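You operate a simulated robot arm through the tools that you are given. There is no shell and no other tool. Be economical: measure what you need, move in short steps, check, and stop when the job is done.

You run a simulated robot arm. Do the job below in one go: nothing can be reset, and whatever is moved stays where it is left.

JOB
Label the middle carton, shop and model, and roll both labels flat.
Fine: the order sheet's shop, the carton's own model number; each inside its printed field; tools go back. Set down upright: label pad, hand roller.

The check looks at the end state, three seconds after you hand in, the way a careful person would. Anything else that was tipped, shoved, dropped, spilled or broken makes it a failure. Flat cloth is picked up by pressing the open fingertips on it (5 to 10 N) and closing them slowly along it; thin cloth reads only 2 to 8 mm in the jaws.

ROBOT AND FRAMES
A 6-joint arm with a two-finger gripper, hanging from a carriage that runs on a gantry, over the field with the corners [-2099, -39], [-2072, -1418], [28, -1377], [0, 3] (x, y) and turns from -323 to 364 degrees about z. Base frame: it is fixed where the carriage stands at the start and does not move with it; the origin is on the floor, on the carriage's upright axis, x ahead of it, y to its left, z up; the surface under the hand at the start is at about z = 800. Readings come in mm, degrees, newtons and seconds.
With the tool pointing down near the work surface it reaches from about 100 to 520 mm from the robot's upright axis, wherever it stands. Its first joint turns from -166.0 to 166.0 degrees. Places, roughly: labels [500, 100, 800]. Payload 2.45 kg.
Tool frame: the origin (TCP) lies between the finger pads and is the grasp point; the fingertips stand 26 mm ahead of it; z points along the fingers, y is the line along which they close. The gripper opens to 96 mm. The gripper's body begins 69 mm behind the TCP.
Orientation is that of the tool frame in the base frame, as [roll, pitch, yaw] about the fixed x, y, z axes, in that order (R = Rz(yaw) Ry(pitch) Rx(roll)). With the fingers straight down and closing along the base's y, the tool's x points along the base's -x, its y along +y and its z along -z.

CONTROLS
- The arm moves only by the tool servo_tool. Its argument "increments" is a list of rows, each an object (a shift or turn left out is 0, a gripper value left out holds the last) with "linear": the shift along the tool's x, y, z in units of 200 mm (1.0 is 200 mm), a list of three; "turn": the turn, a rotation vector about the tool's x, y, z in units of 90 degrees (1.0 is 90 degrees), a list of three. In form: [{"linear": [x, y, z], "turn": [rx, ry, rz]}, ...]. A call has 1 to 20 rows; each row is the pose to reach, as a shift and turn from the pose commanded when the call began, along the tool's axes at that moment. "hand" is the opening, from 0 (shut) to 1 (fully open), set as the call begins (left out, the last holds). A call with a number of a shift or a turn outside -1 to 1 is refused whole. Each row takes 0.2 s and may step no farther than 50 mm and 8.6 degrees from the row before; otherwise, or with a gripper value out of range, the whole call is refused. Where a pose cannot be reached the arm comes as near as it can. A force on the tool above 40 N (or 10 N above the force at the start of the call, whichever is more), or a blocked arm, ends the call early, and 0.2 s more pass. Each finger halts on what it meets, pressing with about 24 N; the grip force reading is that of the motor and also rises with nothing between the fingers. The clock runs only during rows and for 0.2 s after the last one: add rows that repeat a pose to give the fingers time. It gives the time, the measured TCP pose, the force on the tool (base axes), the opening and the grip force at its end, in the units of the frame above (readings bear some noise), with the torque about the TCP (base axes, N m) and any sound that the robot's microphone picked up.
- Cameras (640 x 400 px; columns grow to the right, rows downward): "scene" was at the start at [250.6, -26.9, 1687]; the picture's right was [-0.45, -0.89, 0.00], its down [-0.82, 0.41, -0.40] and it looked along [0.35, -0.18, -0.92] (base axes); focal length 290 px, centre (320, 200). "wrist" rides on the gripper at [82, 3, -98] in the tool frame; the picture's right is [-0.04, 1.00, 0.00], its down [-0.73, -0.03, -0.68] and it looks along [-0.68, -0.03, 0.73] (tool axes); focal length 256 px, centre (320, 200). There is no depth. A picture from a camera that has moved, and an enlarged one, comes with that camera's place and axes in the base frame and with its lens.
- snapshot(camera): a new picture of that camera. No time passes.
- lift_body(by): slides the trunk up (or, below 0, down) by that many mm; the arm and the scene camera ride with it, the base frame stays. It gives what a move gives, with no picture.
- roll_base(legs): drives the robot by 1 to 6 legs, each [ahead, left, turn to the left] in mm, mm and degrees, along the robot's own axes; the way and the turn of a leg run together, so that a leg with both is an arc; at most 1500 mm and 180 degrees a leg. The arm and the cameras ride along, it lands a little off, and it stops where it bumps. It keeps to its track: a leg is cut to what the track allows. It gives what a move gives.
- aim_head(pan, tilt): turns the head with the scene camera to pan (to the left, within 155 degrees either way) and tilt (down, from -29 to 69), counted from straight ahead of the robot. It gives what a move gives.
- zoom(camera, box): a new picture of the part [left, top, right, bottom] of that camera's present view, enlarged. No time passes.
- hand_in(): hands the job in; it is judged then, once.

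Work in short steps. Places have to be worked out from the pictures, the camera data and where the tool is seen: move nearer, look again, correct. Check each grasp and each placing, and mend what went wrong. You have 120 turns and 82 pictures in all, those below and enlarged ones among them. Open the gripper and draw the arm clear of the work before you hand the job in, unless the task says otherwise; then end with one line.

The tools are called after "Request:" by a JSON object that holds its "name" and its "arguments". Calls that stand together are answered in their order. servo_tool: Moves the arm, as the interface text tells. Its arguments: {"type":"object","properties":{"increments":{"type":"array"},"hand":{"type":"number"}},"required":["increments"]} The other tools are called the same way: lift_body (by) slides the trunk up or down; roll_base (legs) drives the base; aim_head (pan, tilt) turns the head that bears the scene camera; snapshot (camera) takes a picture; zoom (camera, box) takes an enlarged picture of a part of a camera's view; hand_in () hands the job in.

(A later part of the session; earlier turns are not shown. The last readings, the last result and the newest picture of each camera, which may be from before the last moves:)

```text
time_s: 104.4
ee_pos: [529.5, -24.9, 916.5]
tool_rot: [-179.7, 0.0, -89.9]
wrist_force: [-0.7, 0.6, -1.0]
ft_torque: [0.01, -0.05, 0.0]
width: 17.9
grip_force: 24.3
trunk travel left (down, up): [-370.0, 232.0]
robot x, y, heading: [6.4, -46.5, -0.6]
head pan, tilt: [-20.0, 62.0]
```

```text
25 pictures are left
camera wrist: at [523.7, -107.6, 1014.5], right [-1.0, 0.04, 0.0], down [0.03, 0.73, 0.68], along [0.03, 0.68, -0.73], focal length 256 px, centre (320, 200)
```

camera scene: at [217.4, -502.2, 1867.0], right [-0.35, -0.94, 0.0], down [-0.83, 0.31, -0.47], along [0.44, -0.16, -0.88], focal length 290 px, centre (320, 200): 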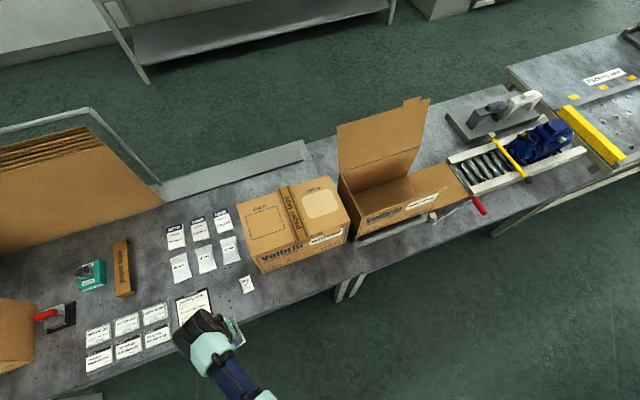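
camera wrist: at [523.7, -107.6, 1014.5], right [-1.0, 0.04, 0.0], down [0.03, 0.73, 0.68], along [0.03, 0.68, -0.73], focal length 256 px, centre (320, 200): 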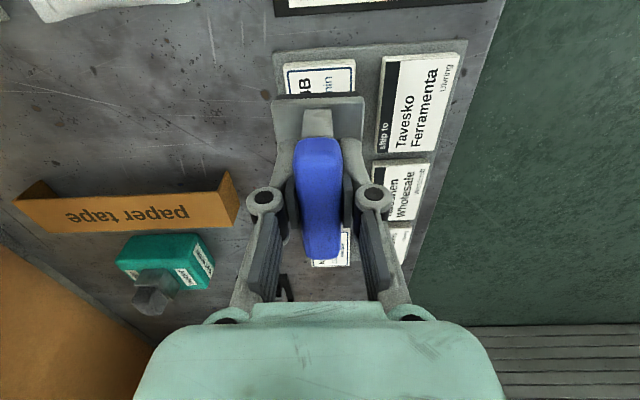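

MBN stack centre ≈(527,−19); pad is nearly centred. Descend and press.

Request:
{"name": "servo_tool", "arguments": {"increments": [{"linear": [0, 0.012, 0.1]}, {"linear": [0, 0.012, 0.2]}, {"linear": [0, 0.012, 0.215]}, {"linear": [0, 0.012, 0.23]}, {"linear": [0, 0.012, 0.245]}, {"linear": [0, 0.012, 0.26]}]}}

Request:
{"name": "servo_tool", "arguments": {"increments": [{"linear": [0, 0, 0.008]}, {"linear": [0, 0, 0.015]}, {"linear": [0, 0, 0.015]}]}}

```text
time_s: 105.8
ee_pos: [525.7, -26.0, 863.5]
tool_rot: [-179.7, 0.0, -89.9]
wrist_force: [-0.1, 0.1, -1.9]
ft_torque: [-0.03, -0.01, 0.0]
width: 17.8
grip_force: 24.2
trunk travel left (down, up): [-370.0, 232.0]
robot x, y, heading: [1.6, -45.0, -0.6]
head pan, tilt: [-20.0, 62.0]
```

```text
time_s: 106.6
ee_pos: [527.5, -25.5, 860.5]
tool_rot: [-179.7, 0.0, -89.9]
wrist_force: [-9.3, -1.1, 24.9]
ft_torque: [-0.04, 0.18, 0.0]
width: 18.0
grip_force: 24.3
trunk travel left (down, up): [-370.0, 232.0]
robot x, y, heading: [-0.6, -43.8, -0.7]
head pan, tilt: [-20.0, 62.0]
```

Contact with 25 N. Lift and check.

Request:
{"name": "servo_tool", "arguments": {"increments": [{"linear": [0, 0, -0.03]}, {"linear": [0, 0, -0.15]}, {"linear": [0, 0, -0.3]}, {"linear": [0, 0.1, -0.45]}]}}

Request:
{"name": "zoom", "arguments": {"camera": "wrist", "box": [220, 40, 420, 165]}}

```text
time_s: 107.6
ee_pos: [506.6, -25.1, 950.6]
tool_rot: [-179.7, 0.0, -90.0]
wrist_force: [-0.1, -0.3, -0.5]
ft_torque: [-0.02, 0.03, 0.01]
width: 17.9
grip_force: 23.6
trunk travel left (down, up): [-370.0, 232.0]
robot x, y, heading: [2.2, -44.2, -0.6]
head pan, tilt: [-20.0, 62.0]
```

```text
3.20 times, centred on (320, 102) of wrist
camera zoom: at [502.6, -106.5, 1048.7], right [-1.0, 0.04, 0.0], down [0.03, 0.73, 0.68], along [0.03, 0.68, -0.73], focal length 819 px, centre (320, 512)
```

zoom: 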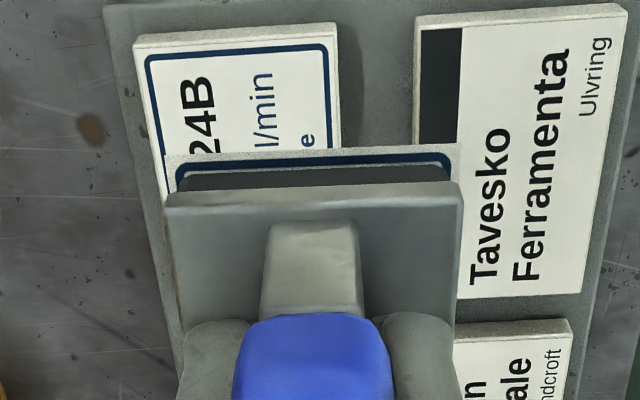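

The MBN label is on the pad. Retract, raise the trunk, drive to the rating field and turn to yaw +90.

Request:
{"name": "servo_tool", "arguments": {"increments": [{"linear": [0, 0.16, 0.03]}, {"linear": [0, 0.32, 0.06]}, {"linear": [0, 0.48, 0.15]}]}}

Request:
{"name": "lift_body", "arguments": {"by": 130}}

Request:
{"name": "roll_base", "arguments": {"legs": [[-15, -605, 0.6]]}}

Request:
{"name": "servo_tool", "arguments": {"increments": [{"turn": [0, 0, 0.09]}, {"turn": [0, 0, 0.18]}, {"turn": [0, 0, 0.27]}, {"turn": [0, 0, 0.36]}, {"turn": [0, 0, 0.45]}, {"turn": [0, 0, 0.54]}, {"turn": [0, 0, 0.63]}, {"turn": [0, 0, 0.72]}, {"turn": [0, 0, 0.81]}, {"turn": [0, 0, 0.9]}, {"turn": [0, 0, 0.99]}]}}

Request:
{"name": "servo_tool", "arguments": {"increments": [{"turn": [0, 0, 0.09]}, {"turn": [0, 0, 0.18]}, {"turn": [0, 0, 0.27]}, {"turn": [0, 0, 0.36]}, {"turn": [0, 0, 0.45]}, {"turn": [0, 0, 0.54]}, {"turn": [0, 0, 0.63]}, {"turn": [0, 0, 0.72]}, {"turn": [0, 0, 0.81]}, {"turn": [0, 0, 0.9]}, {"turn": [0, 0, 0.99]}]}}

Request:
{"name": "roll_base", "arguments": {"legs": [[60, 0, 0]]}}

```text
time_s: 108.4
ee_pos: [411.1, -25.9, 920.7]
tool_rot: [-179.8, 0.0, -90.0]
wrist_force: [-0.2, 0.2, -1.4]
ft_torque: [-0.02, 0.05, 0.04]
width: 17.9
grip_force: 24.0
trunk travel left (down, up): [-370.0, 232.0]
robot x, y, heading: [-0.8, -50.2, -0.7]
head pan, tilt: [-20.0, 62.0]
```

```text
time_s: 110.0
ee_pos: [410.4, -25.7, 1050.9]
tool_rot: [-179.8, 0.1, -90.0]
wrist_force: [0.6, -0.3, -1.2]
ft_torque: [-0.02, -0.01, -0.01]
width: 17.8
grip_force: 24.1
trunk travel left (down, up): [-500.0, 102.0]
robot x, y, heading: [4.7, -47.4, -0.7]
head pan, tilt: [-20.0, 62.0]
```

```text
time_s: 113.4
ee_pos: [395.3, -629.7, 1050.8]
tool_rot: [-179.8, 0.0, -88.9]
wrist_force: [-0.1, 0.7, -0.8]
ft_torque: [-0.03, 0.02, 0.0]
width: 17.8
grip_force: 24.6
trunk travel left (down, up): [-500.0, 102.0]
robot x, y, heading: [-10.1, -657.8, 0.6]
head pan, tilt: [-20.0, 62.0]
```

```text
time_s: 115.8
ee_pos: [395.9, -630.2, 1051.7]
tool_rot: [180.0, 0.2, -178.1]
wrist_force: [-0.2, -0.3, -0.5]
ft_torque: [0.0, 0.0, 0.0]
width: 18.0
grip_force: 24.1
trunk travel left (down, up): [-500.0, 102.0]
robot x, y, heading: [-12.8, -658.7, 0.6]
head pan, tilt: [-20.0, 62.0]
```

```text
time_s: 118.2
ee_pos: [395.0, -628.8, 1052.1]
tool_rot: [179.7, 0.0, 92.7]
wrist_force: [0.4, -0.9, -0.7]
ft_torque: [0.04, 0.0, 0.01]
width: 18.0
grip_force: 24.0
trunk travel left (down, up): [-500.0, 102.0]
robot x, y, heading: [-12.8, -657.4, 0.5]
head pan, tilt: [-20.0, 62.0]
```

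```text
time_s: 119.2
ee_pos: [421.8, -629.9, 1050.9]
tool_rot: [179.8, 0.0, 93.0]
wrist_force: [0.5, -0.8, -1.6]
ft_torque: [0.0, -0.02, -0.01]
width: 17.8
grip_force: 23.5
trunk travel left (down, up): [-500.0, 102.0]
robot x, y, heading: [18.0, -662.7, 0.7]
head pan, tilt: [-20.0, 62.0]
cut short: leg 1
```

Level yaw, rise and go out over the rating field.

Request:
{"name": "servo_tool", "arguments": {"increments": [{"linear": [0, 0.06, -0.14], "turn": [0, 0, 0.033]}, {"linear": [-0.05, 0.2, -0.25], "turn": [0, 0, 0.033]}, {"linear": [-0.09, 0.4, -0.28], "turn": [0, 0, 0.033]}, {"linear": [-0.12, 0.6, -0.28], "turn": [0, 0, 0.033]}, {"linear": [-0.14, 0.8, -0.28], "turn": [0, 0, 0.033]}, {"linear": [-0.16, 0.99, -0.25], "turn": [0, 0, 0.033]}]}}

Request:
{"name": "snapshot", "arguments": {"camera": "wrist"}}

```text
time_s: 120.6
ee_pos: [622.5, -651.2, 1102.2]
tool_rot: [179.7, -0.1, 90.0]
wrist_force: [-0.6, 0.0, -2.0]
ft_torque: [0.01, -0.03, 0.01]
width: 17.8
grip_force: 24.0
trunk travel left (down, up): [-500.0, 102.0]
robot x, y, heading: [15.3, -658.4, 0.7]
head pan, tilt: [-20.0, 62.0]
```

```text
23 pictures are left
camera wrist: at [624.0, -570.4, 1199.8], right [1.0, -0.04, 0.01], down [-0.03, -0.73, 0.68], along [-0.02, -0.68, -0.73], focal length 256 px, centre (320, 200)
```

wrist: 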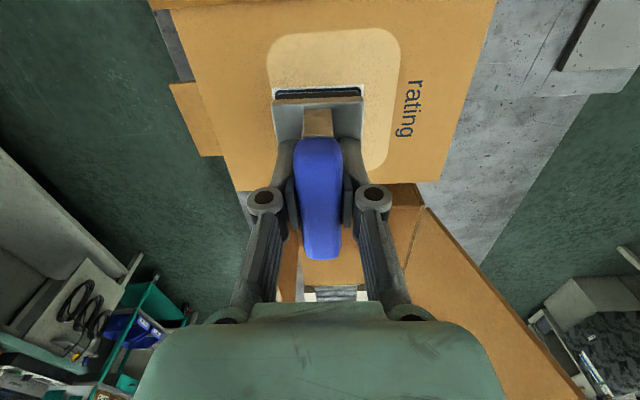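

Patch spans x 588–679, y −711…−603; the label would sit at x 597–648, y −691…−619: inside. Descend and press.

Request:
{"name": "servo_tool", "arguments": {"increments": [{"linear": [0, 0, 0.1]}, {"linear": [0, 0, 0.18]}, {"linear": [0, 0, 0.195]}, {"linear": [0, 0, 0.21]}, {"linear": [0, 0, 0.225]}]}}

Request:
{"name": "servo_tool", "arguments": {"increments": [{"linear": [0, 0, 0.01]}, {"linear": [0, 0, 0.017]}, {"linear": [0, 0, 0.017]}]}}

```text
time_s: 121.8
ee_pos: [621.0, -650.8, 1060.5]
tool_rot: [179.8, 0.2, 90.1]
wrist_force: [-0.7, 0.2, -2.0]
ft_torque: [0.02, 0.0, 0.01]
width: 17.5
grip_force: 24.1
out of reach, approached as far as the arm can: row 5
trunk travel left (down, up): [-500.0, 102.0]
robot x, y, heading: [13.9, -659.7, 0.6]
head pan, tilt: [-20.0, 62.0]
```

```text
time_s: 122.6
ee_pos: [620.3, -650.5, 1057.6]
tool_rot: [179.7, 0.0, 90.0]
wrist_force: [-0.8, 0.7, 10.1]
ft_torque: [-0.06, 0.04, 0.01]
width: 17.7
grip_force: 24.3
trunk travel left (down, up): [-500.0, 102.0]
robot x, y, heading: [15.0, -659.6, 0.5]
head pan, tilt: [-20.0, 62.0]
```

10 N contact; press a little harder (3 mm), then lift and look.

Request:
{"name": "servo_tool", "arguments": {"increments": [{"linear": [0, 0, 0.01]}, {"linear": [0, 0, 0.016]}, {"linear": [0, 0, 0.016]}]}}

Request:
{"name": "servo_tool", "arguments": {"increments": [{"linear": [0, 0, -0.04]}, {"linear": [0, 0, -0.1]}, {"linear": [0, -0.05, -0.2]}, {"linear": [0, -0.15, -0.25]}, {"linear": [0, -0.3, -0.25]}]}}

Request:
{"name": "snapshot", "arguments": {"camera": "wrist"}}

```text
time_s: 123.4
ee_pos: [620.2, -651.1, 1057.0]
tool_rot: [179.6, -0.1, 90.0]
wrist_force: [-7.9, 1.8, 33.9]
ft_torque: [-0.03, -0.01, -0.02]
width: 18.0
grip_force: 24.2
trunk travel left (down, up): [-500.0, 102.0]
robot x, y, heading: [13.2, -662.7, 0.6]
head pan, tilt: [-20.0, 62.0]
```

```text
time_s: 124.6
ee_pos: [561.8, -650.7, 1103.9]
tool_rot: [179.8, 0.0, 90.0]
wrist_force: [0.5, 0.6, -0.8]
ft_torque: [0.02, 0.06, -0.03]
width: 18.1
grip_force: 24.2
trunk travel left (down, up): [-500.0, 102.0]
robot x, y, heading: [14.3, -660.3, 0.5]
head pan, tilt: [-20.0, 62.0]
```

```text
22 pictures are left
camera wrist: at [562.9, -569.7, 1202.0], right [1.0, -0.04, 0.0], down [-0.03, -0.73, 0.68], along [-0.02, -0.68, -0.73], focal length 256 px, centre (320, 200)
```

wrist: 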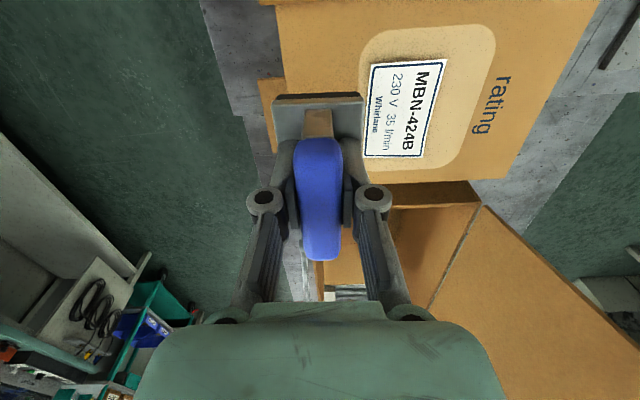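

Both labels are placed the right way up. Retract, check the rating label with the scene camera, and start the return of the pad.

Request:
{"name": "servo_tool", "arguments": {"increments": [{"linear": [0, -0.2, 0]}, {"linear": [0, -0.4, 0.03]}, {"linear": [0, -0.6, 0.15]}, {"linear": [0, -0.72, 0.3]}]}}

Request:
{"name": "servo_tool", "arguments": {"increments": [{"turn": [0, 0, -0.09]}, {"turn": [0, 0, -0.18]}, {"turn": [0, 0, -0.27]}, {"turn": [0, 0, -0.36]}, {"turn": [0, 0, -0.45]}, {"turn": [0, 0, -0.54]}, {"turn": [0, 0, -0.63]}, {"turn": [0, 0, -0.72]}, {"turn": [0, 0, -0.81]}, {"turn": [0, 0, -0.9]}, {"turn": [0, 0, -0.99]}]}}

Request:
{"name": "servo_tool", "arguments": {"increments": [{"turn": [0, 0, -0.09]}, {"turn": [0, 0, -0.18]}, {"turn": [0, 0, -0.27]}, {"turn": [0, 0, -0.36]}, {"turn": [0, 0, -0.45]}, {"turn": [0, 0, -0.54]}, {"turn": [0, 0, -0.63]}, {"turn": [0, 0, -0.72]}, {"turn": [0, 0, -0.81]}, {"turn": [0, 0, -0.9]}, {"turn": [0, 0, -0.99]}]}}

Request:
{"name": "roll_base", "arguments": {"legs": [[-15, 300, -0.5]]}}

Request:
{"name": "snapshot", "arguments": {"camera": "scene"}}

```text
time_s: 125.6
ee_pos: [418.1, -649.9, 1043.3]
tool_rot: [179.7, 0.1, 90.0]
wrist_force: [0.2, 0.0, -1.4]
ft_torque: [-0.02, 0.06, 0.01]
width: 17.7
grip_force: 23.4
trunk travel left (down, up): [-500.0, 102.0]
robot x, y, heading: [12.5, -660.2, 1.0]
head pan, tilt: [-20.0, 62.0]
```

```text
time_s: 128.0
ee_pos: [417.0, -650.6, 1043.0]
tool_rot: [-180.0, 0.3, 179.2]
wrist_force: [-0.3, 0.2, -0.5]
ft_torque: [0.01, 0.0, 0.03]
width: 17.9
grip_force: 24.2
trunk travel left (down, up): [-500.0, 102.0]
robot x, y, heading: [10.2, -661.5, 0.7]
head pan, tilt: [-20.0, 62.0]
```

```text
time_s: 130.4
ee_pos: [417.5, -650.9, 1043.1]
tool_rot: [-179.8, 0.0, -91.7]
wrist_force: [-0.6, 0.5, -0.5]
ft_torque: [0.0, 0.03, 0.01]
width: 18.3
grip_force: 24.3
trunk travel left (down, up): [-500.0, 102.0]
robot x, y, heading: [13.4, -657.6, 0.6]
head pan, tilt: [-20.0, 62.0]
```

```text
time_s: 132.4
ee_pos: [400.9, -356.2, 1042.7]
tool_rot: [-179.9, 0.1, -92.6]
wrist_force: [0.6, -1.0, -2.3]
ft_torque: [-0.01, 0.0, 0.01]
width: 18.0
grip_force: 24.1
trunk travel left (down, up): [-500.0, 102.0]
robot x, y, heading: [-1.8, -362.1, -0.1]
head pan, tilt: [-20.0, 62.0]
```

```text
21 pictures are left
camera scene: at [255.7, -383.8, 1767.0], right [-0.34, -0.94, 0.0], down [-0.83, 0.3, -0.47], along [0.44, -0.16, -0.88], focal length 290 px, centre (320, 200)
```

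scene: 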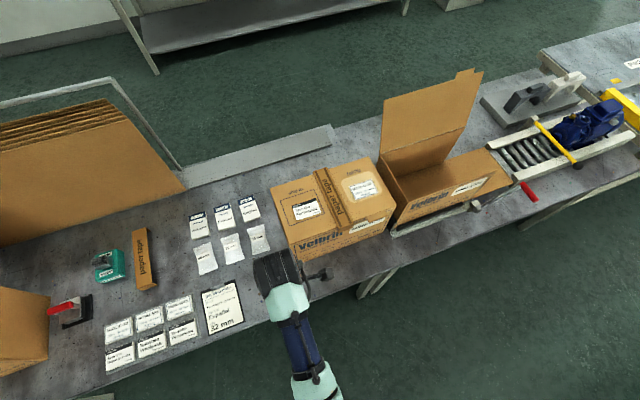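

Request:
{"name": "zoom", "arguments": {"camera": "scene", "box": [260, 145, 410, 270]}}

Request:
{"name": "roll_base", "arguments": {"legs": [[0, 375, 0]]}}

Request:
{"name": "lift_body", "arguments": {"by": -130}}

```text
3.20 times, centred on (335, 208) of scene
camera zoom: at [255.7, -383.8, 1767.0], right [-0.34, -0.94, 0.0], down [-0.83, 0.3, -0.47], along [0.44, -0.16, -0.88], focal length 928 px, centre (272, 176)
```

zoom: 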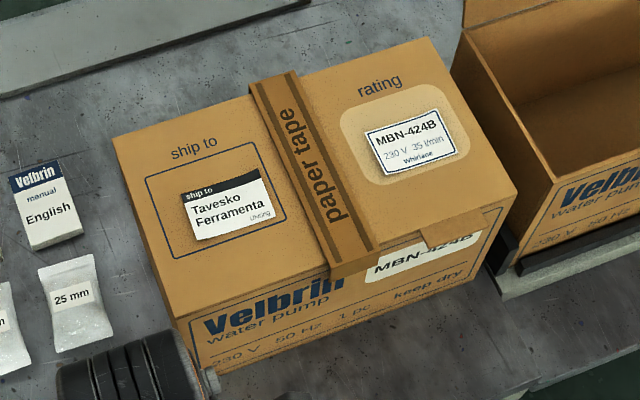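

```text
time_s: 134.8
ee_pos: [402.5, 3.6, 1042.9]
tool_rot: [-179.9, 0.0, -92.4]
wrist_force: [-0.1, 1.3, -1.1]
ft_torque: [-0.03, 0.02, -0.04]
width: 18.0
grip_force: 23.9
trunk travel left (down, up): [-500.0, 102.0]
robot x, y, heading: [-0.1, -5.7, -0.1]
head pan, tilt: [-20.0, 62.0]
```

```text
time_s: 136.4
ee_pos: [402.3, 3.6, 912.2]
tool_rot: [-179.8, 0.0, -92.6]
wrist_force: [0.9, 0.2, -0.3]
ft_torque: [0.03, 0.03, -0.01]
width: 17.8
grip_force: 24.1
trunk travel left (down, up): [-370.0, 232.0]
robot x, y, heading: [-4.3, 0.9, -0.0]
head pan, tilt: [-20.0, 62.0]
```

Both labels lie inside their fields. Carry the pad back toward its rest place (489.5, 281).

Request:
{"name": "servo_tool", "arguments": {"increments": [{"linear": [-0.22, 0, -0.05], "turn": [0, 0, -0.028]}, {"linear": [-0.44, 0, -0.1], "turn": [0, 0, -0.028]}, {"linear": [-0.66, 0, -0.1], "turn": [0, 0, -0.028]}, {"linear": [-0.88, 0, -0.1], "turn": [0, 0, -0.028]}, {"linear": [-1.0, -0.1, -0.1], "turn": [0, 0, -0.028]}]}}

Request:
{"name": "servo_tool", "arguments": {"increments": [{"linear": [-0.15, -0.12, 0]}, {"linear": [-0.3, -0.22, 0]}, {"linear": [-0.388, -0.275, 0]}, {"linear": [-0.388, -0.275, 0]}]}}

```text
time_s: 137.6
ee_pos: [430.7, 203.8, 934.0]
tool_rot: [-179.8, 0.1, -90.0]
wrist_force: [0.2, -0.3, -0.6]
ft_torque: [0.01, -0.04, 0.02]
width: 17.9
grip_force: 23.4
trunk travel left (down, up): [-370.0, 232.0]
robot x, y, heading: [0.3, -1.3, 0.1]
head pan, tilt: [-20.0, 62.0]
```

```text
time_s: 138.6
ee_pos: [486.6, 280.2, 934.5]
tool_rot: [-179.9, 0.0, -89.9]
wrist_force: [0.0, 1.1, -0.3]
ft_torque: [-0.02, -0.03, 0.02]
width: 18.0
grip_force: 24.0
trunk travel left (down, up): [-370.0, 232.0]
robot x, y, heading: [-0.5, 1.6, -0.1]
head pan, tilt: [-20.0, 62.0]
```

Descend to contact at about 846 and release.

Request:
{"name": "servo_tool", "arguments": {"increments": [{"linear": [0, -0.012, 0.15]}, {"linear": [0, -0.012, 0.3]}, {"linear": [0, -0.012, 0.4]}, {"linear": [0, -0.012, 0.42]}]}}

Request:
{"name": "servo_tool", "arguments": {"increments": [{"linear": [0, 0, 0.008]}, {"linear": [0, 0, 0.016]}, {"linear": [0, 0, 0.02]}]}}

```text
time_s: 139.6
ee_pos: [487.4, 281.3, 848.5]
tool_rot: [-179.8, -0.1, -90.0]
wrist_force: [0.6, 0.8, -0.7]
ft_torque: [0.02, 0.02, 0.0]
width: 17.9
grip_force: 24.1
trunk travel left (down, up): [-370.0, 232.0]
robot x, y, heading: [-0.8, 2.0, -0.1]
head pan, tilt: [-20.0, 62.0]
```

```text
time_s: 140.4
ee_pos: [487.1, 279.2, 846.6]
tool_rot: [-179.9, 0.0, -90.0]
wrist_force: [0.2, 0.2, -1.7]
ft_torque: [0.03, -0.01, 0.02]
width: 17.8
grip_force: 24.1
trunk travel left (down, up): [-370.0, 232.0]
robot x, y, heading: [-0.6, -3.0, -0.2]
head pan, tilt: [-20.0, 62.0]
```

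Request:
{"name": "servo_tool", "arguments": {"increments": [{"linear": [0, 0, 0.006]}, {"linear": [0, 0, 0.012]}]}}

```text
time_s: 141.0
ee_pos: [487.0, 278.3, 844.8]
tool_rot: [-179.7, 0.1, -90.0]
wrist_force: [-0.3, 0.0, -1.0]
ft_torque: [-0.04, -0.01, 0.02]
width: 18.0
grip_force: 24.4
out of reach, approached as far as the arm can: row 1, 2
trunk travel left (down, up): [-370.0, 232.0]
robot x, y, heading: [-5.8, 0.9, 0.1]
head pan, tilt: [-20.0, 62.0]
```

Near the reach limit; use the trunk to lower the last millimetres.

Request:
{"name": "lift_body", "arguments": {"by": -2}}

Request:
{"name": "zoom", "arguments": {"camera": "wrist", "box": [240, 60, 400, 160]}}

```text
time_s: 141.5
ee_pos: [487.0, 278.9, 843.1]
tool_rot: [-179.7, 0.0, -89.9]
wrist_force: [-2.6, -1.5, 8.9]
ft_torque: [-0.14, 0.09, 0.01]
width: 17.9
grip_force: 23.6
trunk travel left (down, up): [-368.0, 234.0]
robot x, y, heading: [-2.2, -0.5, -0.2]
head pan, tilt: [-20.0, 62.0]
```

```text
4.00 times, centred on (320, 110) of wrist
camera zoom: at [482.9, 196.8, 941.7], right [-1.0, 0.04, 0.0], down [0.03, 0.73, 0.68], along [0.03, 0.68, -0.73], focal length 1024 px, centre (320, 560)
```

zoom: 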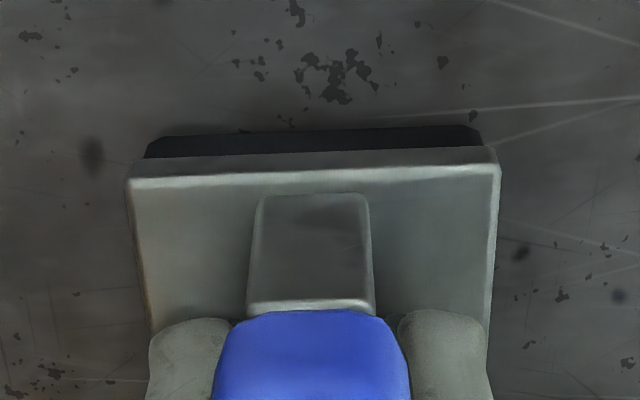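

The pad stands on the bench (9 N). Open, then raise with the trunk and check it.

Request:
{"name": "servo_tool", "arguments": {"increments": [{"linear": [0, 0, 0]}, {"linear": [0, 0, 0]}, {"linear": [0, 0, 0]}], "hand": 1}}

Request:
{"name": "lift_body", "arguments": {"by": 110}}

Request:
{"name": "snapshot", "arguments": {"camera": "wrist"}}

```text
time_s: 142.3
ee_pos: [488.1, 279.1, 842.7]
tool_rot: [-179.8, 0.0, -89.9]
wrist_force: [0.0, 0.5, -0.6]
ft_torque: [0.0, 0.03, -0.01]
width: 96.1
grip_force: 0.2
trunk travel left (down, up): [-368.0, 234.0]
robot x, y, heading: [-1.6, -1.2, -0.2]
head pan, tilt: [-20.0, 62.0]
```

```text
time_s: 143.8
ee_pos: [486.3, 277.5, 952.3]
tool_rot: [-179.8, 0.0, -90.0]
wrist_force: [0.0, 0.3, -0.5]
ft_torque: [0.0, -0.01, 0.03]
width: 96.0
grip_force: 0.0
trunk travel left (down, up): [-478.0, 124.0]
robot x, y, heading: [-0.8, -1.1, -0.2]
head pan, tilt: [-20.0, 62.0]
```

```text
18 pictures are left
camera wrist: at [482.4, 196.6, 1050.9], right [-1.0, 0.04, 0.0], down [0.03, 0.73, 0.68], along [0.03, 0.68, -0.73], focal length 256 px, centre (320, 200)
```

wrist: 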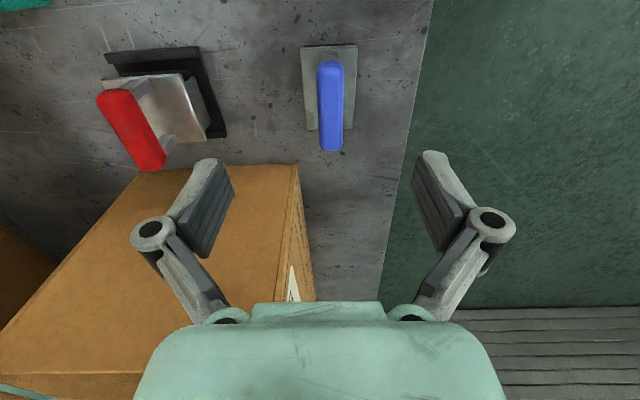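

Pad is back upright. Now the roller: tilt the tool 20° outward to reach, moving up and out, then lower the trunk.

Request:
{"name": "servo_tool", "arguments": {"increments": [{"linear": [0, -0.12, -0.15], "turn": [0.074, 0, 0]}, {"linear": [0, -0.25, -0.3], "turn": [0.148, 0, 0]}, {"linear": [-0.015, -0.37, -0.44], "turn": [0.222, 0, 0]}, {"linear": [-0.015, -0.37, -0.44], "turn": [0.222, 0, 0]}]}}

Request:
{"name": "lift_body", "arguments": {"by": -105}}

Request:
{"name": "snapshot", "arguments": {"camera": "wrist"}}

```text
time_s: 144.8
ee_pos: [559.2, 280.6, 1040.7]
tool_rot: [-159.7, 0.0, -90.0]
wrist_force: [0.5, 0.7, -0.5]
ft_torque: [0.03, 0.0, -0.01]
width: 95.9
grip_force: 0.1
trunk travel left (down, up): [-478.0, 124.0]
robot x, y, heading: [3.0, -1.1, 0.2]
head pan, tilt: [-20.0, 62.0]
```

```text
time_s: 146.1
ee_pos: [558.9, 280.6, 935.7]
tool_rot: [-159.9, 0.0, -90.0]
wrist_force: [0.6, 0.2, -0.7]
ft_torque: [0.0, -0.02, 0.0]
width: 96.2
grip_force: 0.0
trunk travel left (down, up): [-373.0, 229.0]
robot x, y, heading: [-4.2, -2.6, -0.3]
head pan, tilt: [-20.0, 62.0]
```

```text
17 pictures are left
camera wrist: at [521.6, 198.9, 1027.0], right [-0.94, 0.04, -0.35], down [-0.21, 0.73, 0.65], along [0.28, 0.68, -0.68], focal length 256 px, centre (320, 200)
```

wrist: 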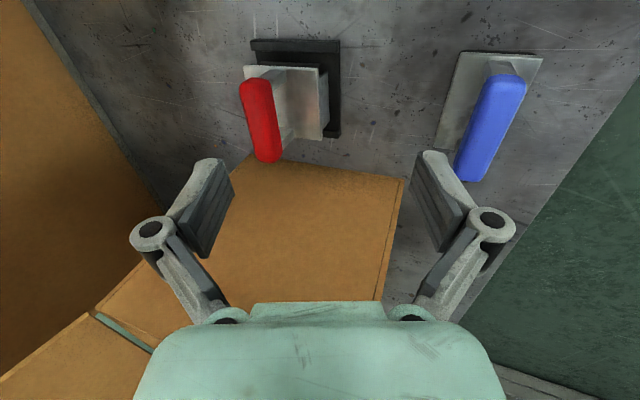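

Handle centre ≈(632,287,866). Approach along the tool axis to 50 mm off and look again.

Request:
{"name": "servo_tool", "arguments": {"increments": [{"linear": [-0.016, -0.11, 0.1]}, {"linear": [-0.032, -0.224, 0.2]}, {"linear": [-0.032, -0.224, 0.2]}]}}

Request:
{"name": "snapshot", "arguments": {"camera": "wrist"}}

```text
time_s: 146.9
ee_pos: [599.9, 280.8, 921.0]
tool_rot: [-159.8, 0.1, -90.1]
wrist_force: [0.6, 0.3, -0.3]
ft_torque: [-0.04, 0.0, 0.03]
width: 96.3
grip_force: 0.1
out of reach, approached as far as the arm can: row 2, 3
trunk travel left (down, up): [-373.0, 229.0]
robot x, y, heading: [-2.0, 0.6, -0.3]
head pan, tilt: [-20.0, 62.0]
```

```text
16 pictures are left
camera wrist: at [561.4, 198.1, 1011.7], right [-0.94, 0.04, -0.35], down [-0.21, 0.73, 0.65], along [0.28, 0.68, -0.68], focal length 256 px, centre (320, 200)
```

wrist: 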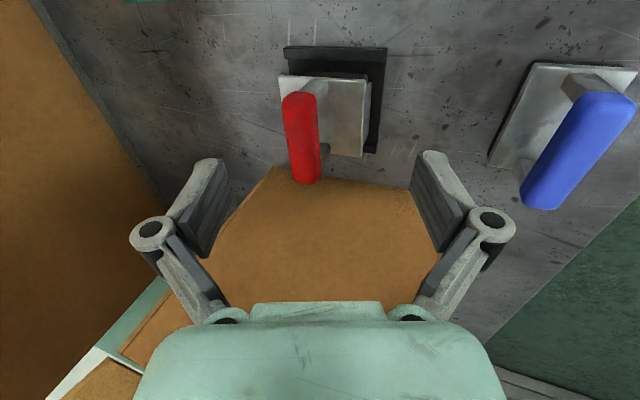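

Reach limit at this trunk height; raise the arm 110 and lower the trunk 110, then approach again.

Request:
{"name": "servo_tool", "arguments": {"increments": [{"linear": [0, -0.047, -0.129]}, {"linear": [0, -0.094, -0.258]}, {"linear": [0, -0.141, -0.388]}, {"linear": [0, -0.188, -0.517]}]}}

Request:
{"name": "lift_body", "arguments": {"by": -110}}

Request:
{"name": "servo_tool", "arguments": {"increments": [{"linear": [-0.016, -0.035, 0.035]}, {"linear": [-0.032, -0.07, 0.07]}, {"linear": [-0.032, -0.07, 0.07]}]}}

```text
time_s: 147.9
ee_pos: [630.3, 300.2, 1020.9]
tool_rot: [-159.9, -0.1, -90.0]
wrist_force: [0.1, -0.1, -0.7]
ft_torque: [-0.01, -0.01, 0.01]
width: 96.0
grip_force: 0.1
out of reach, approached as far as the arm can: row 1, 2, 3, 4
trunk travel left (down, up): [-373.0, 229.0]
robot x, y, heading: [-2.1, -1.2, 0.0]
head pan, tilt: [-20.0, 62.0]
```

```text
time_s: 149.3
ee_pos: [631.2, 299.9, 912.8]
tool_rot: [-159.8, 0.0, -90.0]
wrist_force: [0.2, 0.8, 0.6]
ft_torque: [-0.01, -0.03, -0.02]
width: 96.0
grip_force: 0.0
trunk travel left (down, up): [-263.0, 339.0]
robot x, y, heading: [-0.3, 2.5, 0.0]
head pan, tilt: [-20.0, 62.0]
```

```text
time_s: 150.1
ee_pos: [633.2, 297.9, 909.6]
tool_rot: [-159.8, 0.0, -90.0]
wrist_force: [0.2, -0.5, -0.2]
ft_torque: [-0.01, 0.03, -0.01]
width: 95.8
grip_force: 0.0
out of reach, approached as far as the arm can: row 1, 2, 3
trunk travel left (down, up): [-263.0, 339.0]
robot x, y, heading: [-3.5, -2.1, 0.0]
head pan, tilt: [-20.0, 62.0]
```

The wrist is at its limit again; tilt a further 15° outward to free it.

Request:
{"name": "servo_tool", "arguments": {"increments": [{"turn": [0.083, 0, 0]}, {"turn": [0.167, 0, 0]}, {"turn": [0.167, 0, 0]}]}}

Request:
{"name": "servo_tool", "arguments": {"increments": [{"linear": [0.02, 0.0, 0]}, {"linear": [0.04, 0.0, 0]}, {"linear": [0.04, 0.0, 0]}]}}

Request:
{"name": "snapshot", "arguments": {"camera": "wrist"}}

```text
time_s: 150.9
ee_pos: [657.8, 314.6, 897.5]
tool_rot: [-144.8, 0.0, -89.9]
wrist_force: [-0.7, 0.2, -0.5]
ft_torque: [0.0, 0.02, -0.02]
width: 96.1
grip_force: 0.0
out of reach, approached as far as the arm can: row 1, 2, 3
trunk travel left (down, up): [-263.0, 339.0]
robot x, y, heading: [-1.6, 1.1, -0.1]
head pan, tilt: [-20.0, 62.0]
```

```text
time_s: 151.7
ee_pos: [661.1, 307.2, 896.1]
tool_rot: [-145.0, -0.1, -90.0]
wrist_force: [-0.6, -0.1, -0.1]
ft_torque: [-0.03, 0.01, 0.01]
width: 95.8
grip_force: 0.1
out of reach, approached as far as the arm can: row 2, 3
trunk travel left (down, up): [-263.0, 339.0]
robot x, y, heading: [-6.3, 1.9, -0.2]
head pan, tilt: [-20.0, 62.0]
```

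```text
15 pictures are left
camera wrist: at [600.7, 224.6, 974.3], right [-0.82, 0.04, -0.58], down [-0.37, 0.73, 0.57], along [0.44, 0.68, -0.59], focal length 256 px, centre (320, 200)
```

wrist: 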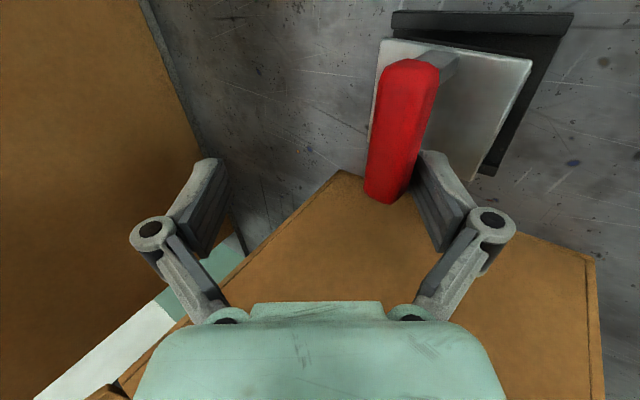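

The limit fits a fully stretched arm (reach 540 mm from a shoulder at about z 1407 above trunk zero), so the trunk should be much lower for this reach. First back off along the tool axis with more tilt to free the elbow.

Request:
{"name": "servo_tool", "arguments": {"increments": [{"linear": [0, 0, -0.2], "turn": [0.08, 0, 0]}, {"linear": [0, 0, -0.4], "turn": [0.16, 0, 0]}, {"linear": [0, 0, -0.6], "turn": [0.2, 0, 0]}, {"linear": [0, 0, -0.8], "turn": [0.2, 0, 0]}, {"linear": [0, 0, -0.8], "turn": [0.2, 0, 0]}, {"linear": [0, 0, -0.8], "turn": [0.2, 0, 0]}, {"linear": [0, 0, -0.8], "turn": [0.2, 0, 0]}, {"linear": [0, 0, -0.8], "turn": [0.2, 0, 0]}, {"linear": [0, 0, -0.8], "turn": [0.2, 0, 0]}, {"linear": [0, 0, -0.8], "turn": [0.2, 0, 0]}]}}

```text
time_s: 152.5
ee_pos: [677.0, 347.8, 936.7]
tool_rot: [-129.7, -0.5, -90.6]
wrist_force: [-0.4, -4.1, -2.3]
ft_torque: [0.23, -0.15, 0.35]
width: 96.2
grip_force: 0.0
out of reach, approached as far as the arm can: row 1, 2, 3
trunk travel left (down, up): [-263.0, 339.0]
robot x, y, heading: [0.1, -1.8, -0.0]
head pan, tilt: [-20.0, 62.0]
stopped in row 3: the force on the tool passed its limit at 67 N (the readings are from after the stop); the commanded pose is now the measured one
```

It slid sideways and bumped the left carton. Back the whole robot off (back and right) and look for damage.

Request:
{"name": "roll_base", "arguments": {"legs": [[0, -40, 0], [-160, -60, 0]]}}

Request:
{"name": "aim_head", "arguments": {"pan": 35, "tilt": 55}}

Request:
{"name": "snapshot", "arguments": {"camera": "scene"}}

```text
time_s: 154.4
ee_pos: [516.8, 248.7, 936.2]
tool_rot: [-129.6, -0.3, -90.5]
wrist_force: [0.2, 0.8, -0.4]
ft_torque: [0.02, 0.02, 0.0]
width: 95.8
grip_force: 0.0
trunk travel left (down, up): [-263.0, 339.0]
robot x, y, heading: [-158.2, -100.3, -0.3]
head pan, tilt: [-20.0, 62.0]
```

```text
time_s: 155.6
ee_pos: [517.0, 249.2, 938.1]
tool_rot: [-129.6, -0.4, -90.4]
wrist_force: [0.5, -1.0, -1.2]
ft_torque: [0.03, -0.03, 0.0]
width: 95.9
grip_force: 0.0
trunk travel left (down, up): [-263.0, 339.0]
robot x, y, heading: [-161.7, -101.8, -0.2]
head pan, tilt: [35.0, 55.0]
```

```text
14 pictures are left
camera scene: at [96.7, -61.7, 1538.3], right [0.57, -0.82, 0.0], down [-0.67, -0.47, -0.57], along [0.47, 0.33, -0.82], focal length 290 px, centre (320, 200)
```

scene: 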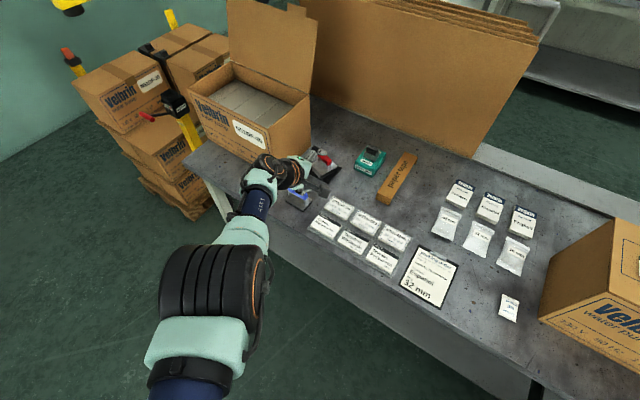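

No visible damage. In free space now, pull toward the shoulder to free the elbow.

Request:
{"name": "servo_tool", "arguments": {"increments": [{"linear": [0.11, 0.057, -0.157]}, {"linear": [0.22, 0.115, -0.313]}, {"linear": [0.335, 0.172, -0.47]}, {"linear": [0.335, 0.172, -0.47]}, {"linear": [0.335, 0.172, -0.47]}, {"linear": [0.335, 0.172, -0.47]}, {"linear": [0.335, 0.172, -0.47]}, {"linear": [0.335, 0.172, -0.47]}, {"linear": [0.335, 0.172, -0.47]}, {"linear": [0.335, 0.172, -0.47]}]}}

Request:
{"name": "zoom", "arguments": {"camera": "scene", "box": [170, 90, 330, 220]}}

```text
time_s: 157.8
ee_pos: [517.5, 247.4, 937.2]
tool_rot: [-129.6, -0.4, -90.5]
wrist_force: [-1.0, -0.7, -0.5]
ft_torque: [-0.02, -0.04, -0.02]
width: 95.8
grip_force: 0.1
out of reach, approached as far as the arm can: row 1, 2, 3, 4, 5, 6, 7, 8, 9, 10
trunk travel left (down, up): [-263.0, 339.0]
robot x, y, heading: [-157.7, -105.2, -0.2]
head pan, tilt: [35.0, 55.0]
```

```text
3.08 times, centred on (250, 155) of scene
camera zoom: at [96.7, -61.7, 1538.3], right [0.57, -0.82, 0.0], down [-0.67, -0.47, -0.57], along [0.47, 0.33, -0.82], focal length 892 px, centre (535, 338)
```

zoom: 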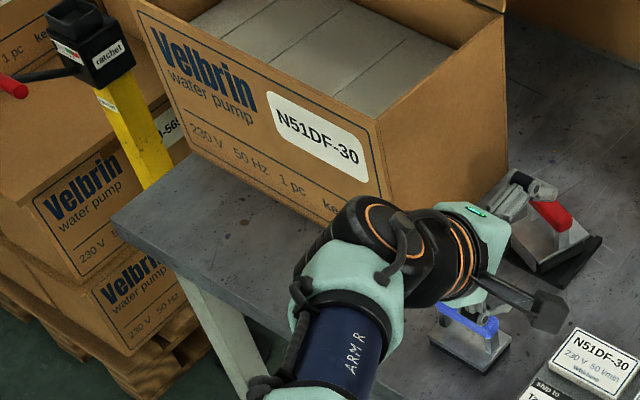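

Tilt further outward in the arm's own plane (that freed it before).

Request:
{"name": "servo_tool", "arguments": {"increments": [{"turn": [0.076, -0.034, 0.04]}, {"turn": [0.152, -0.068, 0.081]}, {"turn": [0.228, -0.102, 0.121]}, {"turn": [0.228, -0.102, 0.121]}, {"turn": [0.228, -0.102, 0.121]}, {"turn": [0.228, -0.102, 0.121]}]}}

```text
time_s: 159.2
ee_pos: [527.3, 246.3, 932.7]
tool_rot: [-108.3, 13.2, -89.3]
wrist_force: [-0.3, -0.1, 0.1]
ft_torque: [0.01, 0.03, -0.01]
width: 96.0
grip_force: 0.0
out of reach, approached as far as the arm can: row 1, 2, 3, 4
trunk travel left (down, up): [-263.0, 339.0]
robot x, y, heading: [-160.6, -100.1, -0.1]
head pan, tilt: [35.0, 55.0]
```

Freed. Pull back along the tool axis.

Request:
{"name": "servo_tool", "arguments": {"increments": [{"linear": [0, 0, -0.2]}, {"linear": [0, 0, -0.4]}, {"linear": [0, 0, -0.6]}, {"linear": [0, 0, -0.75]}, {"linear": [0, 0, -0.75]}, {"linear": [0, 0, -0.75]}]}}

Request:
{"name": "servo_tool", "arguments": {"increments": [{"turn": [-0.076, 0.034, -0.04]}, {"turn": [-0.152, 0.068, -0.081]}, {"turn": [-0.228, 0.102, -0.121]}, {"turn": [-0.228, 0.102, -0.121]}]}}

```text
time_s: 160.6
ee_pos: [373.4, 228.3, 984.8]
tool_rot: [-108.7, 13.6, -87.8]
wrist_force: [-0.1, 0.3, 0.1]
ft_torque: [0.02, -0.02, -0.03]
width: 95.8
grip_force: 0.2
trunk travel left (down, up): [-263.0, 339.0]
robot x, y, heading: [-160.4, -102.3, -0.3]
head pan, tilt: [35.0, 55.0]
```

```text
time_s: 161.6
ee_pos: [372.7, 228.6, 986.0]
tool_rot: [-129.7, -0.5, -90.4]
wrist_force: [-0.4, 1.0, 0.2]
ft_torque: [0.04, 0.01, -0.02]
width: 96.1
grip_force: 0.0
trunk travel left (down, up): [-263.0, 339.0]
robot x, y, heading: [-158.9, -101.8, -0.0]
head pan, tilt: [35.0, 55.0]
```

Now set the tilt to 28° and a better-positioned TCP before driving back in.

Request:
{"name": "servo_tool", "arguments": {"increments": [{"linear": [0.08, 0, 0.12], "turn": [-0.081, 0, 0]}, {"linear": [0.16, 0, 0.24], "turn": [-0.163, 0, 0]}, {"linear": [0.24, -0.007, 0.366], "turn": [-0.244, 0, 0]}, {"linear": [0.24, -0.007, 0.366], "turn": [-0.244, 0, 0]}]}}

Request:
{"name": "roll_base", "arguments": {"legs": [[130, 100, 0]]}}

Request:
{"name": "snapshot", "arguments": {"camera": "wrist"}}

```text
time_s: 162.6
ee_pos: [427.7, 179.8, 940.8]
tool_rot: [-151.6, -0.4, -90.5]
wrist_force: [0.8, -0.1, -0.2]
ft_torque: [0.01, 0.04, -0.01]
width: 96.1
grip_force: 0.1
trunk travel left (down, up): [-263.0, 339.0]
robot x, y, heading: [-157.8, -100.6, -0.3]
head pan, tilt: [35.0, 55.0]
```

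```text
time_s: 164.1
ee_pos: [561.1, 281.0, 938.6]
tool_rot: [-151.5, -0.4, -90.5]
wrist_force: [-0.4, 0.6, 0.5]
ft_torque: [-0.02, 0.0, 0.01]
width: 96.1
grip_force: 0.1
trunk travel left (down, up): [-263.0, 339.0]
robot x, y, heading: [-30.7, -1.9, -0.0]
head pan, tilt: [35.0, 55.0]
```

```text
12 pictures are left
camera wrist: at [509.0, 198.9, 1024.5], right [-0.88, 0.04, -0.48], down [-0.29, 0.74, 0.61], along [0.38, 0.67, -0.64], focal length 256 px, centre (320, 200)
```

wrist: 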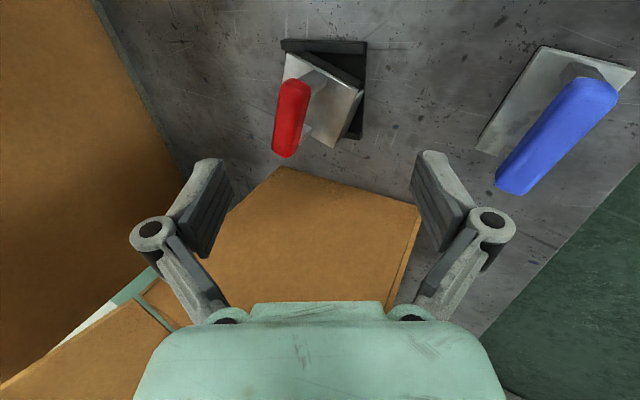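

The roller seems to have been nudged and now sits twisted in its cradle. Zoom.

Request:
{"name": "zoom", "arguments": {"camera": "wrist", "box": [250, 25, 390, 170]}}

```text
2.76 times, centred on (320, 98) of wrist
camera zoom: at [509.0, 198.9, 1024.5], right [-0.88, 0.04, -0.48], down [-0.29, 0.74, 0.61], along [0.38, 0.67, -0.64], focal length 706 px, centre (320, 483)
```

zoom: 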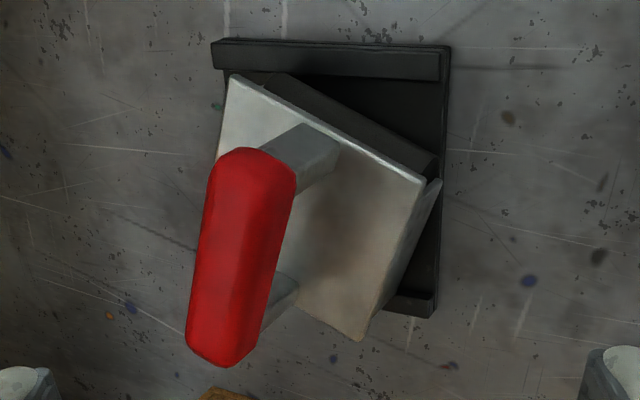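

The roller is twisted ~23° in the cradle but upright, handle centre ≈(627,289,868). The closing fingers at yaw −90 will straighten it. I go forward to the track's end, reduce the tilt to 22° and lower the trunk in steps.

Request:
{"name": "roll_base", "arguments": {"legs": [[40, 0, 0]]}}

Request:
{"name": "servo_tool", "arguments": {"increments": [{"linear": [0, -0.035, -0.066], "turn": [-0.034, 0, 0]}, {"linear": [0, -0.07, -0.1325], "turn": [-0.067, 0, 0]}, {"linear": [0, -0.07, -0.1325], "turn": [-0.067, 0, 0]}]}}

Request:
{"name": "lift_body", "arguments": {"by": -40}}

```text
time_s: 165.0
ee_pos: [588.3, 280.8, 938.5]
tool_rot: [-151.6, -0.4, -90.4]
wrist_force: [-0.7, 0.0, 0.2]
ft_torque: [-0.03, 0.0, 0.01]
width: 96.0
grip_force: 0.0
trunk travel left (down, up): [-263.0, 339.0]
robot x, y, heading: [1.3, -2.7, -0.1]
head pan, tilt: [35.0, 55.0]
```

```text
time_s: 165.8
ee_pos: [588.6, 280.9, 970.0]
tool_rot: [-157.6, -0.4, -90.3]
wrist_force: [0.1, -0.4, -0.2]
ft_torque: [-0.01, -0.01, -0.01]
width: 96.3
grip_force: 0.2
trunk travel left (down, up): [-263.0, 339.0]
robot x, y, heading: [-3.7, -2.5, 0.4]
head pan, tilt: [35.0, 55.0]
```

```text
time_s: 166.6
ee_pos: [588.5, 279.6, 929.3]
tool_rot: [-157.6, -0.4, -90.4]
wrist_force: [-0.4, 0.2, -0.4]
ft_torque: [-0.04, 0.0, -0.03]
width: 95.8
grip_force: 0.2
trunk travel left (down, up): [-223.0, 379.0]
robot x, y, heading: [0.0, -4.1, -0.3]
head pan, tilt: [35.0, 55.0]
```

Second step the same way, to the standoff above the handle.

Request:
{"name": "servo_tool", "arguments": {"increments": [{"linear": [-0.02, -0.07, -0.065]}, {"linear": [-0.045, -0.145, -0.13]}, {"linear": [-0.045, -0.145, -0.13]}]}}

Request:
{"name": "lift_body", "arguments": {"by": -40}}

Request:
{"name": "snapshot", "arguments": {"camera": "wrist"}}

```text
time_s: 167.4
ee_pos: [605.3, 288.8, 962.9]
tool_rot: [-157.6, -0.4, -90.4]
wrist_force: [0.4, 0.1, 0.3]
ft_torque: [0.02, 0.03, 0.01]
width: 95.8
grip_force: 0.0
trunk travel left (down, up): [-223.0, 379.0]
robot x, y, heading: [2.9, -3.1, -0.1]
head pan, tilt: [35.0, 55.0]
```

```text
time_s: 168.2
ee_pos: [605.1, 288.3, 925.0]
tool_rot: [-157.6, -0.5, -90.3]
wrist_force: [0.4, -0.2, 0.6]
ft_torque: [0.01, 0.02, 0.02]
width: 95.8
grip_force: 0.0
trunk travel left (down, up): [-183.0, 419.0]
robot x, y, heading: [-1.9, -2.5, 0.1]
head pan, tilt: [35.0, 55.0]
```

```text
10 pictures are left
camera wrist: at [563.4, 207.4, 1014.2], right [-0.92, 0.04, -0.38], down [-0.23, 0.74, 0.63], along [0.31, 0.67, -0.67], focal length 256 px, centre (320, 200)
```

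wrist: 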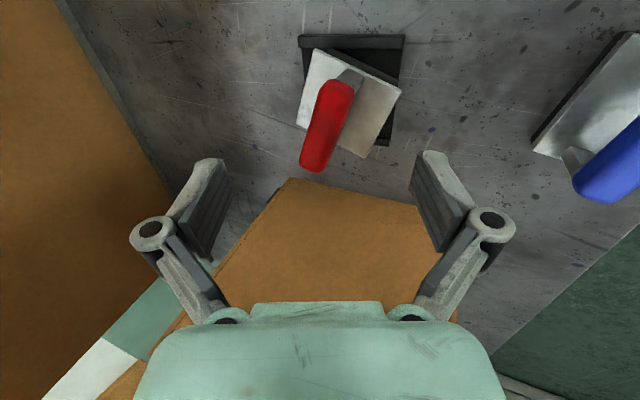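

Handle centre ≈(625,290). Narrow the opening to ~48 mm and advance 52 mm along the tool axis.

Request:
{"name": "servo_tool", "arguments": {"increments": [{"linear": [0, 0.012, 0.0]}, {"linear": [0, 0.012, 0.06]}, {"linear": [0, 0.012, 0.12]}, {"linear": [0, 0.012, 0.19]}, {"linear": [0, 0.012, 0.26]}], "hand": 0.5}}

Request:
{"name": "snapshot", "arguments": {"camera": "wrist"}}

```text
time_s: 169.4
ee_pos: [623.4, 288.6, 875.7]
tool_rot: [-157.4, -0.3, -90.4]
wrist_force: [-0.2, 0.0, -0.2]
ft_torque: [0.0, 0.0, 0.01]
width: 48.2
grip_force: 0.2
trunk travel left (down, up): [-183.0, 419.0]
robot x, y, heading: [-2.7, -5.5, -0.1]
head pan, tilt: [35.0, 55.0]
```

```text
9 pictures are left
camera wrist: at [581.6, 207.2, 965.5], right [-0.92, 0.04, -0.38], down [-0.23, 0.74, 0.63], along [0.31, 0.67, -0.67], focal length 256 px, centre (320, 200)
```

wrist: 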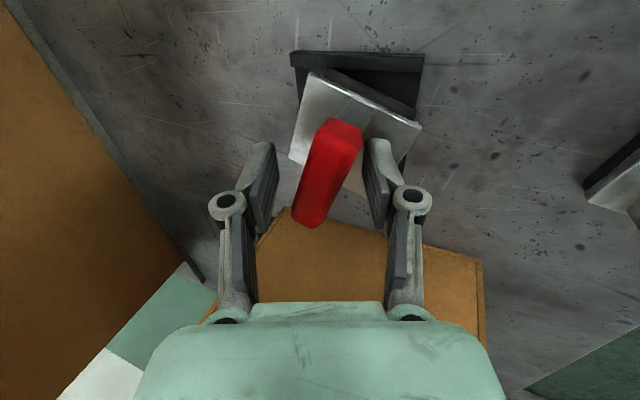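

The handle is between the fingers; advance 9 mm more and close.

Request:
{"name": "servo_tool", "arguments": {"increments": [{"linear": [0, 0, 0.025]}, {"linear": [0, 0, 0.045]}]}}

Request:
{"name": "servo_tool", "arguments": {"increments": [{"linear": [0, 0, 0]}, {"linear": [0, 0, 0]}, {"linear": [0, 0, 0]}, {"linear": [0, 0, 0]}], "hand": 0}}

Request:
{"name": "snapshot", "arguments": {"camera": "wrist"}}

```text
time_s: 170.0
ee_pos: [625.3, 288.9, 866.2]
tool_rot: [-157.5, -0.3, -90.3]
wrist_force: [-3.5, 0.3, 6.0]
ft_torque: [0.0, 0.21, -0.03]
width: 54.0
grip_force: 2.0
trunk travel left (down, up): [-183.0, 419.0]
robot x, y, heading: [-5.0, -1.3, -0.2]
head pan, tilt: [35.0, 55.0]
```

```text
time_s: 171.0
ee_pos: [626.1, 289.5, 868.7]
tool_rot: [-157.5, -0.3, -90.4]
wrist_force: [-2.0, 0.8, 10.5]
ft_torque: [0.16, 0.42, 0.02]
width: 27.4
grip_force: 23.6
trunk travel left (down, up): [-183.0, 419.0]
robot x, y, heading: [4.0, -0.5, 0.2]
head pan, tilt: [35.0, 55.0]
```

```text
8 pictures are left
camera wrist: at [585.3, 207.8, 957.9], right [-0.92, 0.04, -0.38], down [-0.23, 0.74, 0.63], along [0.31, 0.67, -0.67], focal length 256 px, centre (320, 200)
```

wrist: 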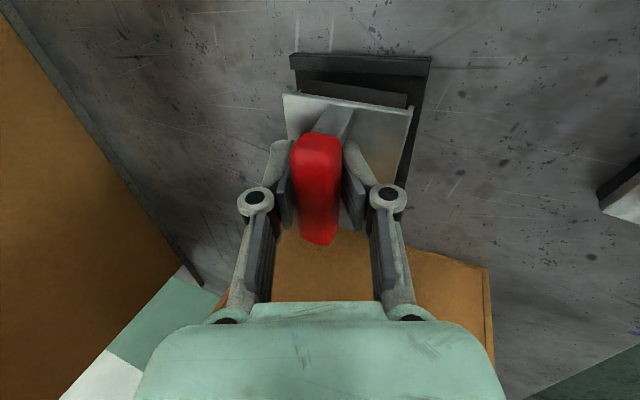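

The roller has been straightened and is gripped. Lift it with the trunk and check.

Request:
{"name": "lift_body", "arguments": {"by": 60}}

Request:
{"name": "snapshot", "arguments": {"camera": "wrist"}}

```text
time_s: 172.0
ee_pos: [626.9, 290.5, 927.1]
tool_rot: [-157.6, -0.5, -90.4]
wrist_force: [0.1, -0.1, -1.6]
ft_torque: [-0.01, 0.0, -0.01]
width: 18.4
grip_force: 24.4
trunk travel left (down, up): [-243.0, 359.0]
robot x, y, heading: [-4.3, -5.1, -0.0]
head pan, tilt: [35.0, 55.0]
```

```text
7 pictures are left
camera wrist: at [584.3, 207.0, 1016.6], right [-0.92, 0.04, -0.38], down [-0.23, 0.74, 0.63], along [0.31, 0.67, -0.67], focal length 256 px, centre (320, 200)
```

wrist: 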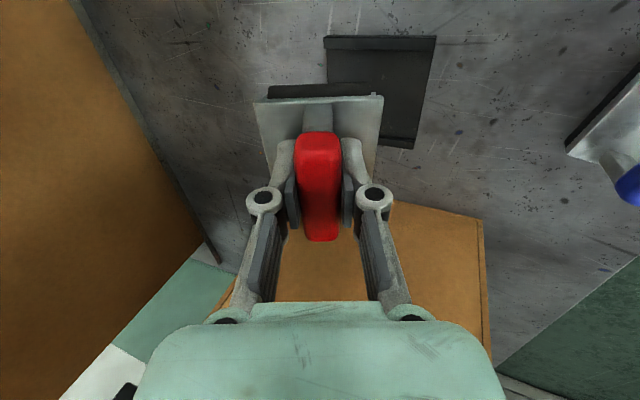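

The roller now sits flush in the grip (18.4 mm), aligned with the tool. Raise, back off from the carton, and retract to a vertical tool.

Request:
{"name": "lift_body", "arguments": {"by": 80}}

Request:
{"name": "roll_base", "arguments": {"legs": [[-120, -150, 0]]}}

Request:
{"name": "servo_tool", "arguments": {"increments": [{"linear": [0.12, 0.14, -0.03], "turn": [-0.04, 0, 0]}, {"linear": [0.24, 0.28, -0.06], "turn": [-0.08, 0, 0]}, {"linear": [0.36, 0.42, -0.08], "turn": [-0.12, 0, 0]}, {"linear": [0.48, 0.56, -0.08], "turn": [-0.16, 0, 0]}, {"linear": [0.6, 0.7, -0.06], "turn": [-0.2, 0, 0]}, {"linear": [0.7, 0.84, -0.03], "turn": [-0.25, 0, 0]}]}}

```text
time_s: 173.2
ee_pos: [626.4, 287.9, 1007.2]
tool_rot: [-157.6, -0.4, -90.5]
wrist_force: [0.0, -1.3, -1.7]
ft_torque: [-0.02, -0.01, 0.02]
width: 18.5
grip_force: 24.2
trunk travel left (down, up): [-323.0, 279.0]
robot x, y, heading: [0.3, 0.4, -0.2]
head pan, tilt: [35.0, 55.0]
```

```text
time_s: 174.8
ee_pos: [507.4, 140.9, 1006.5]
tool_rot: [-157.6, -0.5, -90.2]
wrist_force: [0.6, 0.2, -2.1]
ft_torque: [0.0, 0.01, 0.01]
width: 18.6
grip_force: 23.9
trunk travel left (down, up): [-323.0, 279.0]
robot x, y, heading: [-121.6, -153.2, -0.4]
head pan, tilt: [35.0, 55.0]
```

```text
time_s: 176.2
ee_pos: [349.7, -0.9, 949.6]
tool_rot: [179.9, -0.4, -90.2]
wrist_force: [-0.2, -0.4, -1.8]
ft_torque: [0.02, 0.02, 0.0]
width: 18.4
grip_force: 23.8
trunk travel left (down, up): [-323.0, 279.0]
robot x, y, heading: [-119.7, -150.6, -0.3]
head pan, tilt: [35.0, 55.0]
```

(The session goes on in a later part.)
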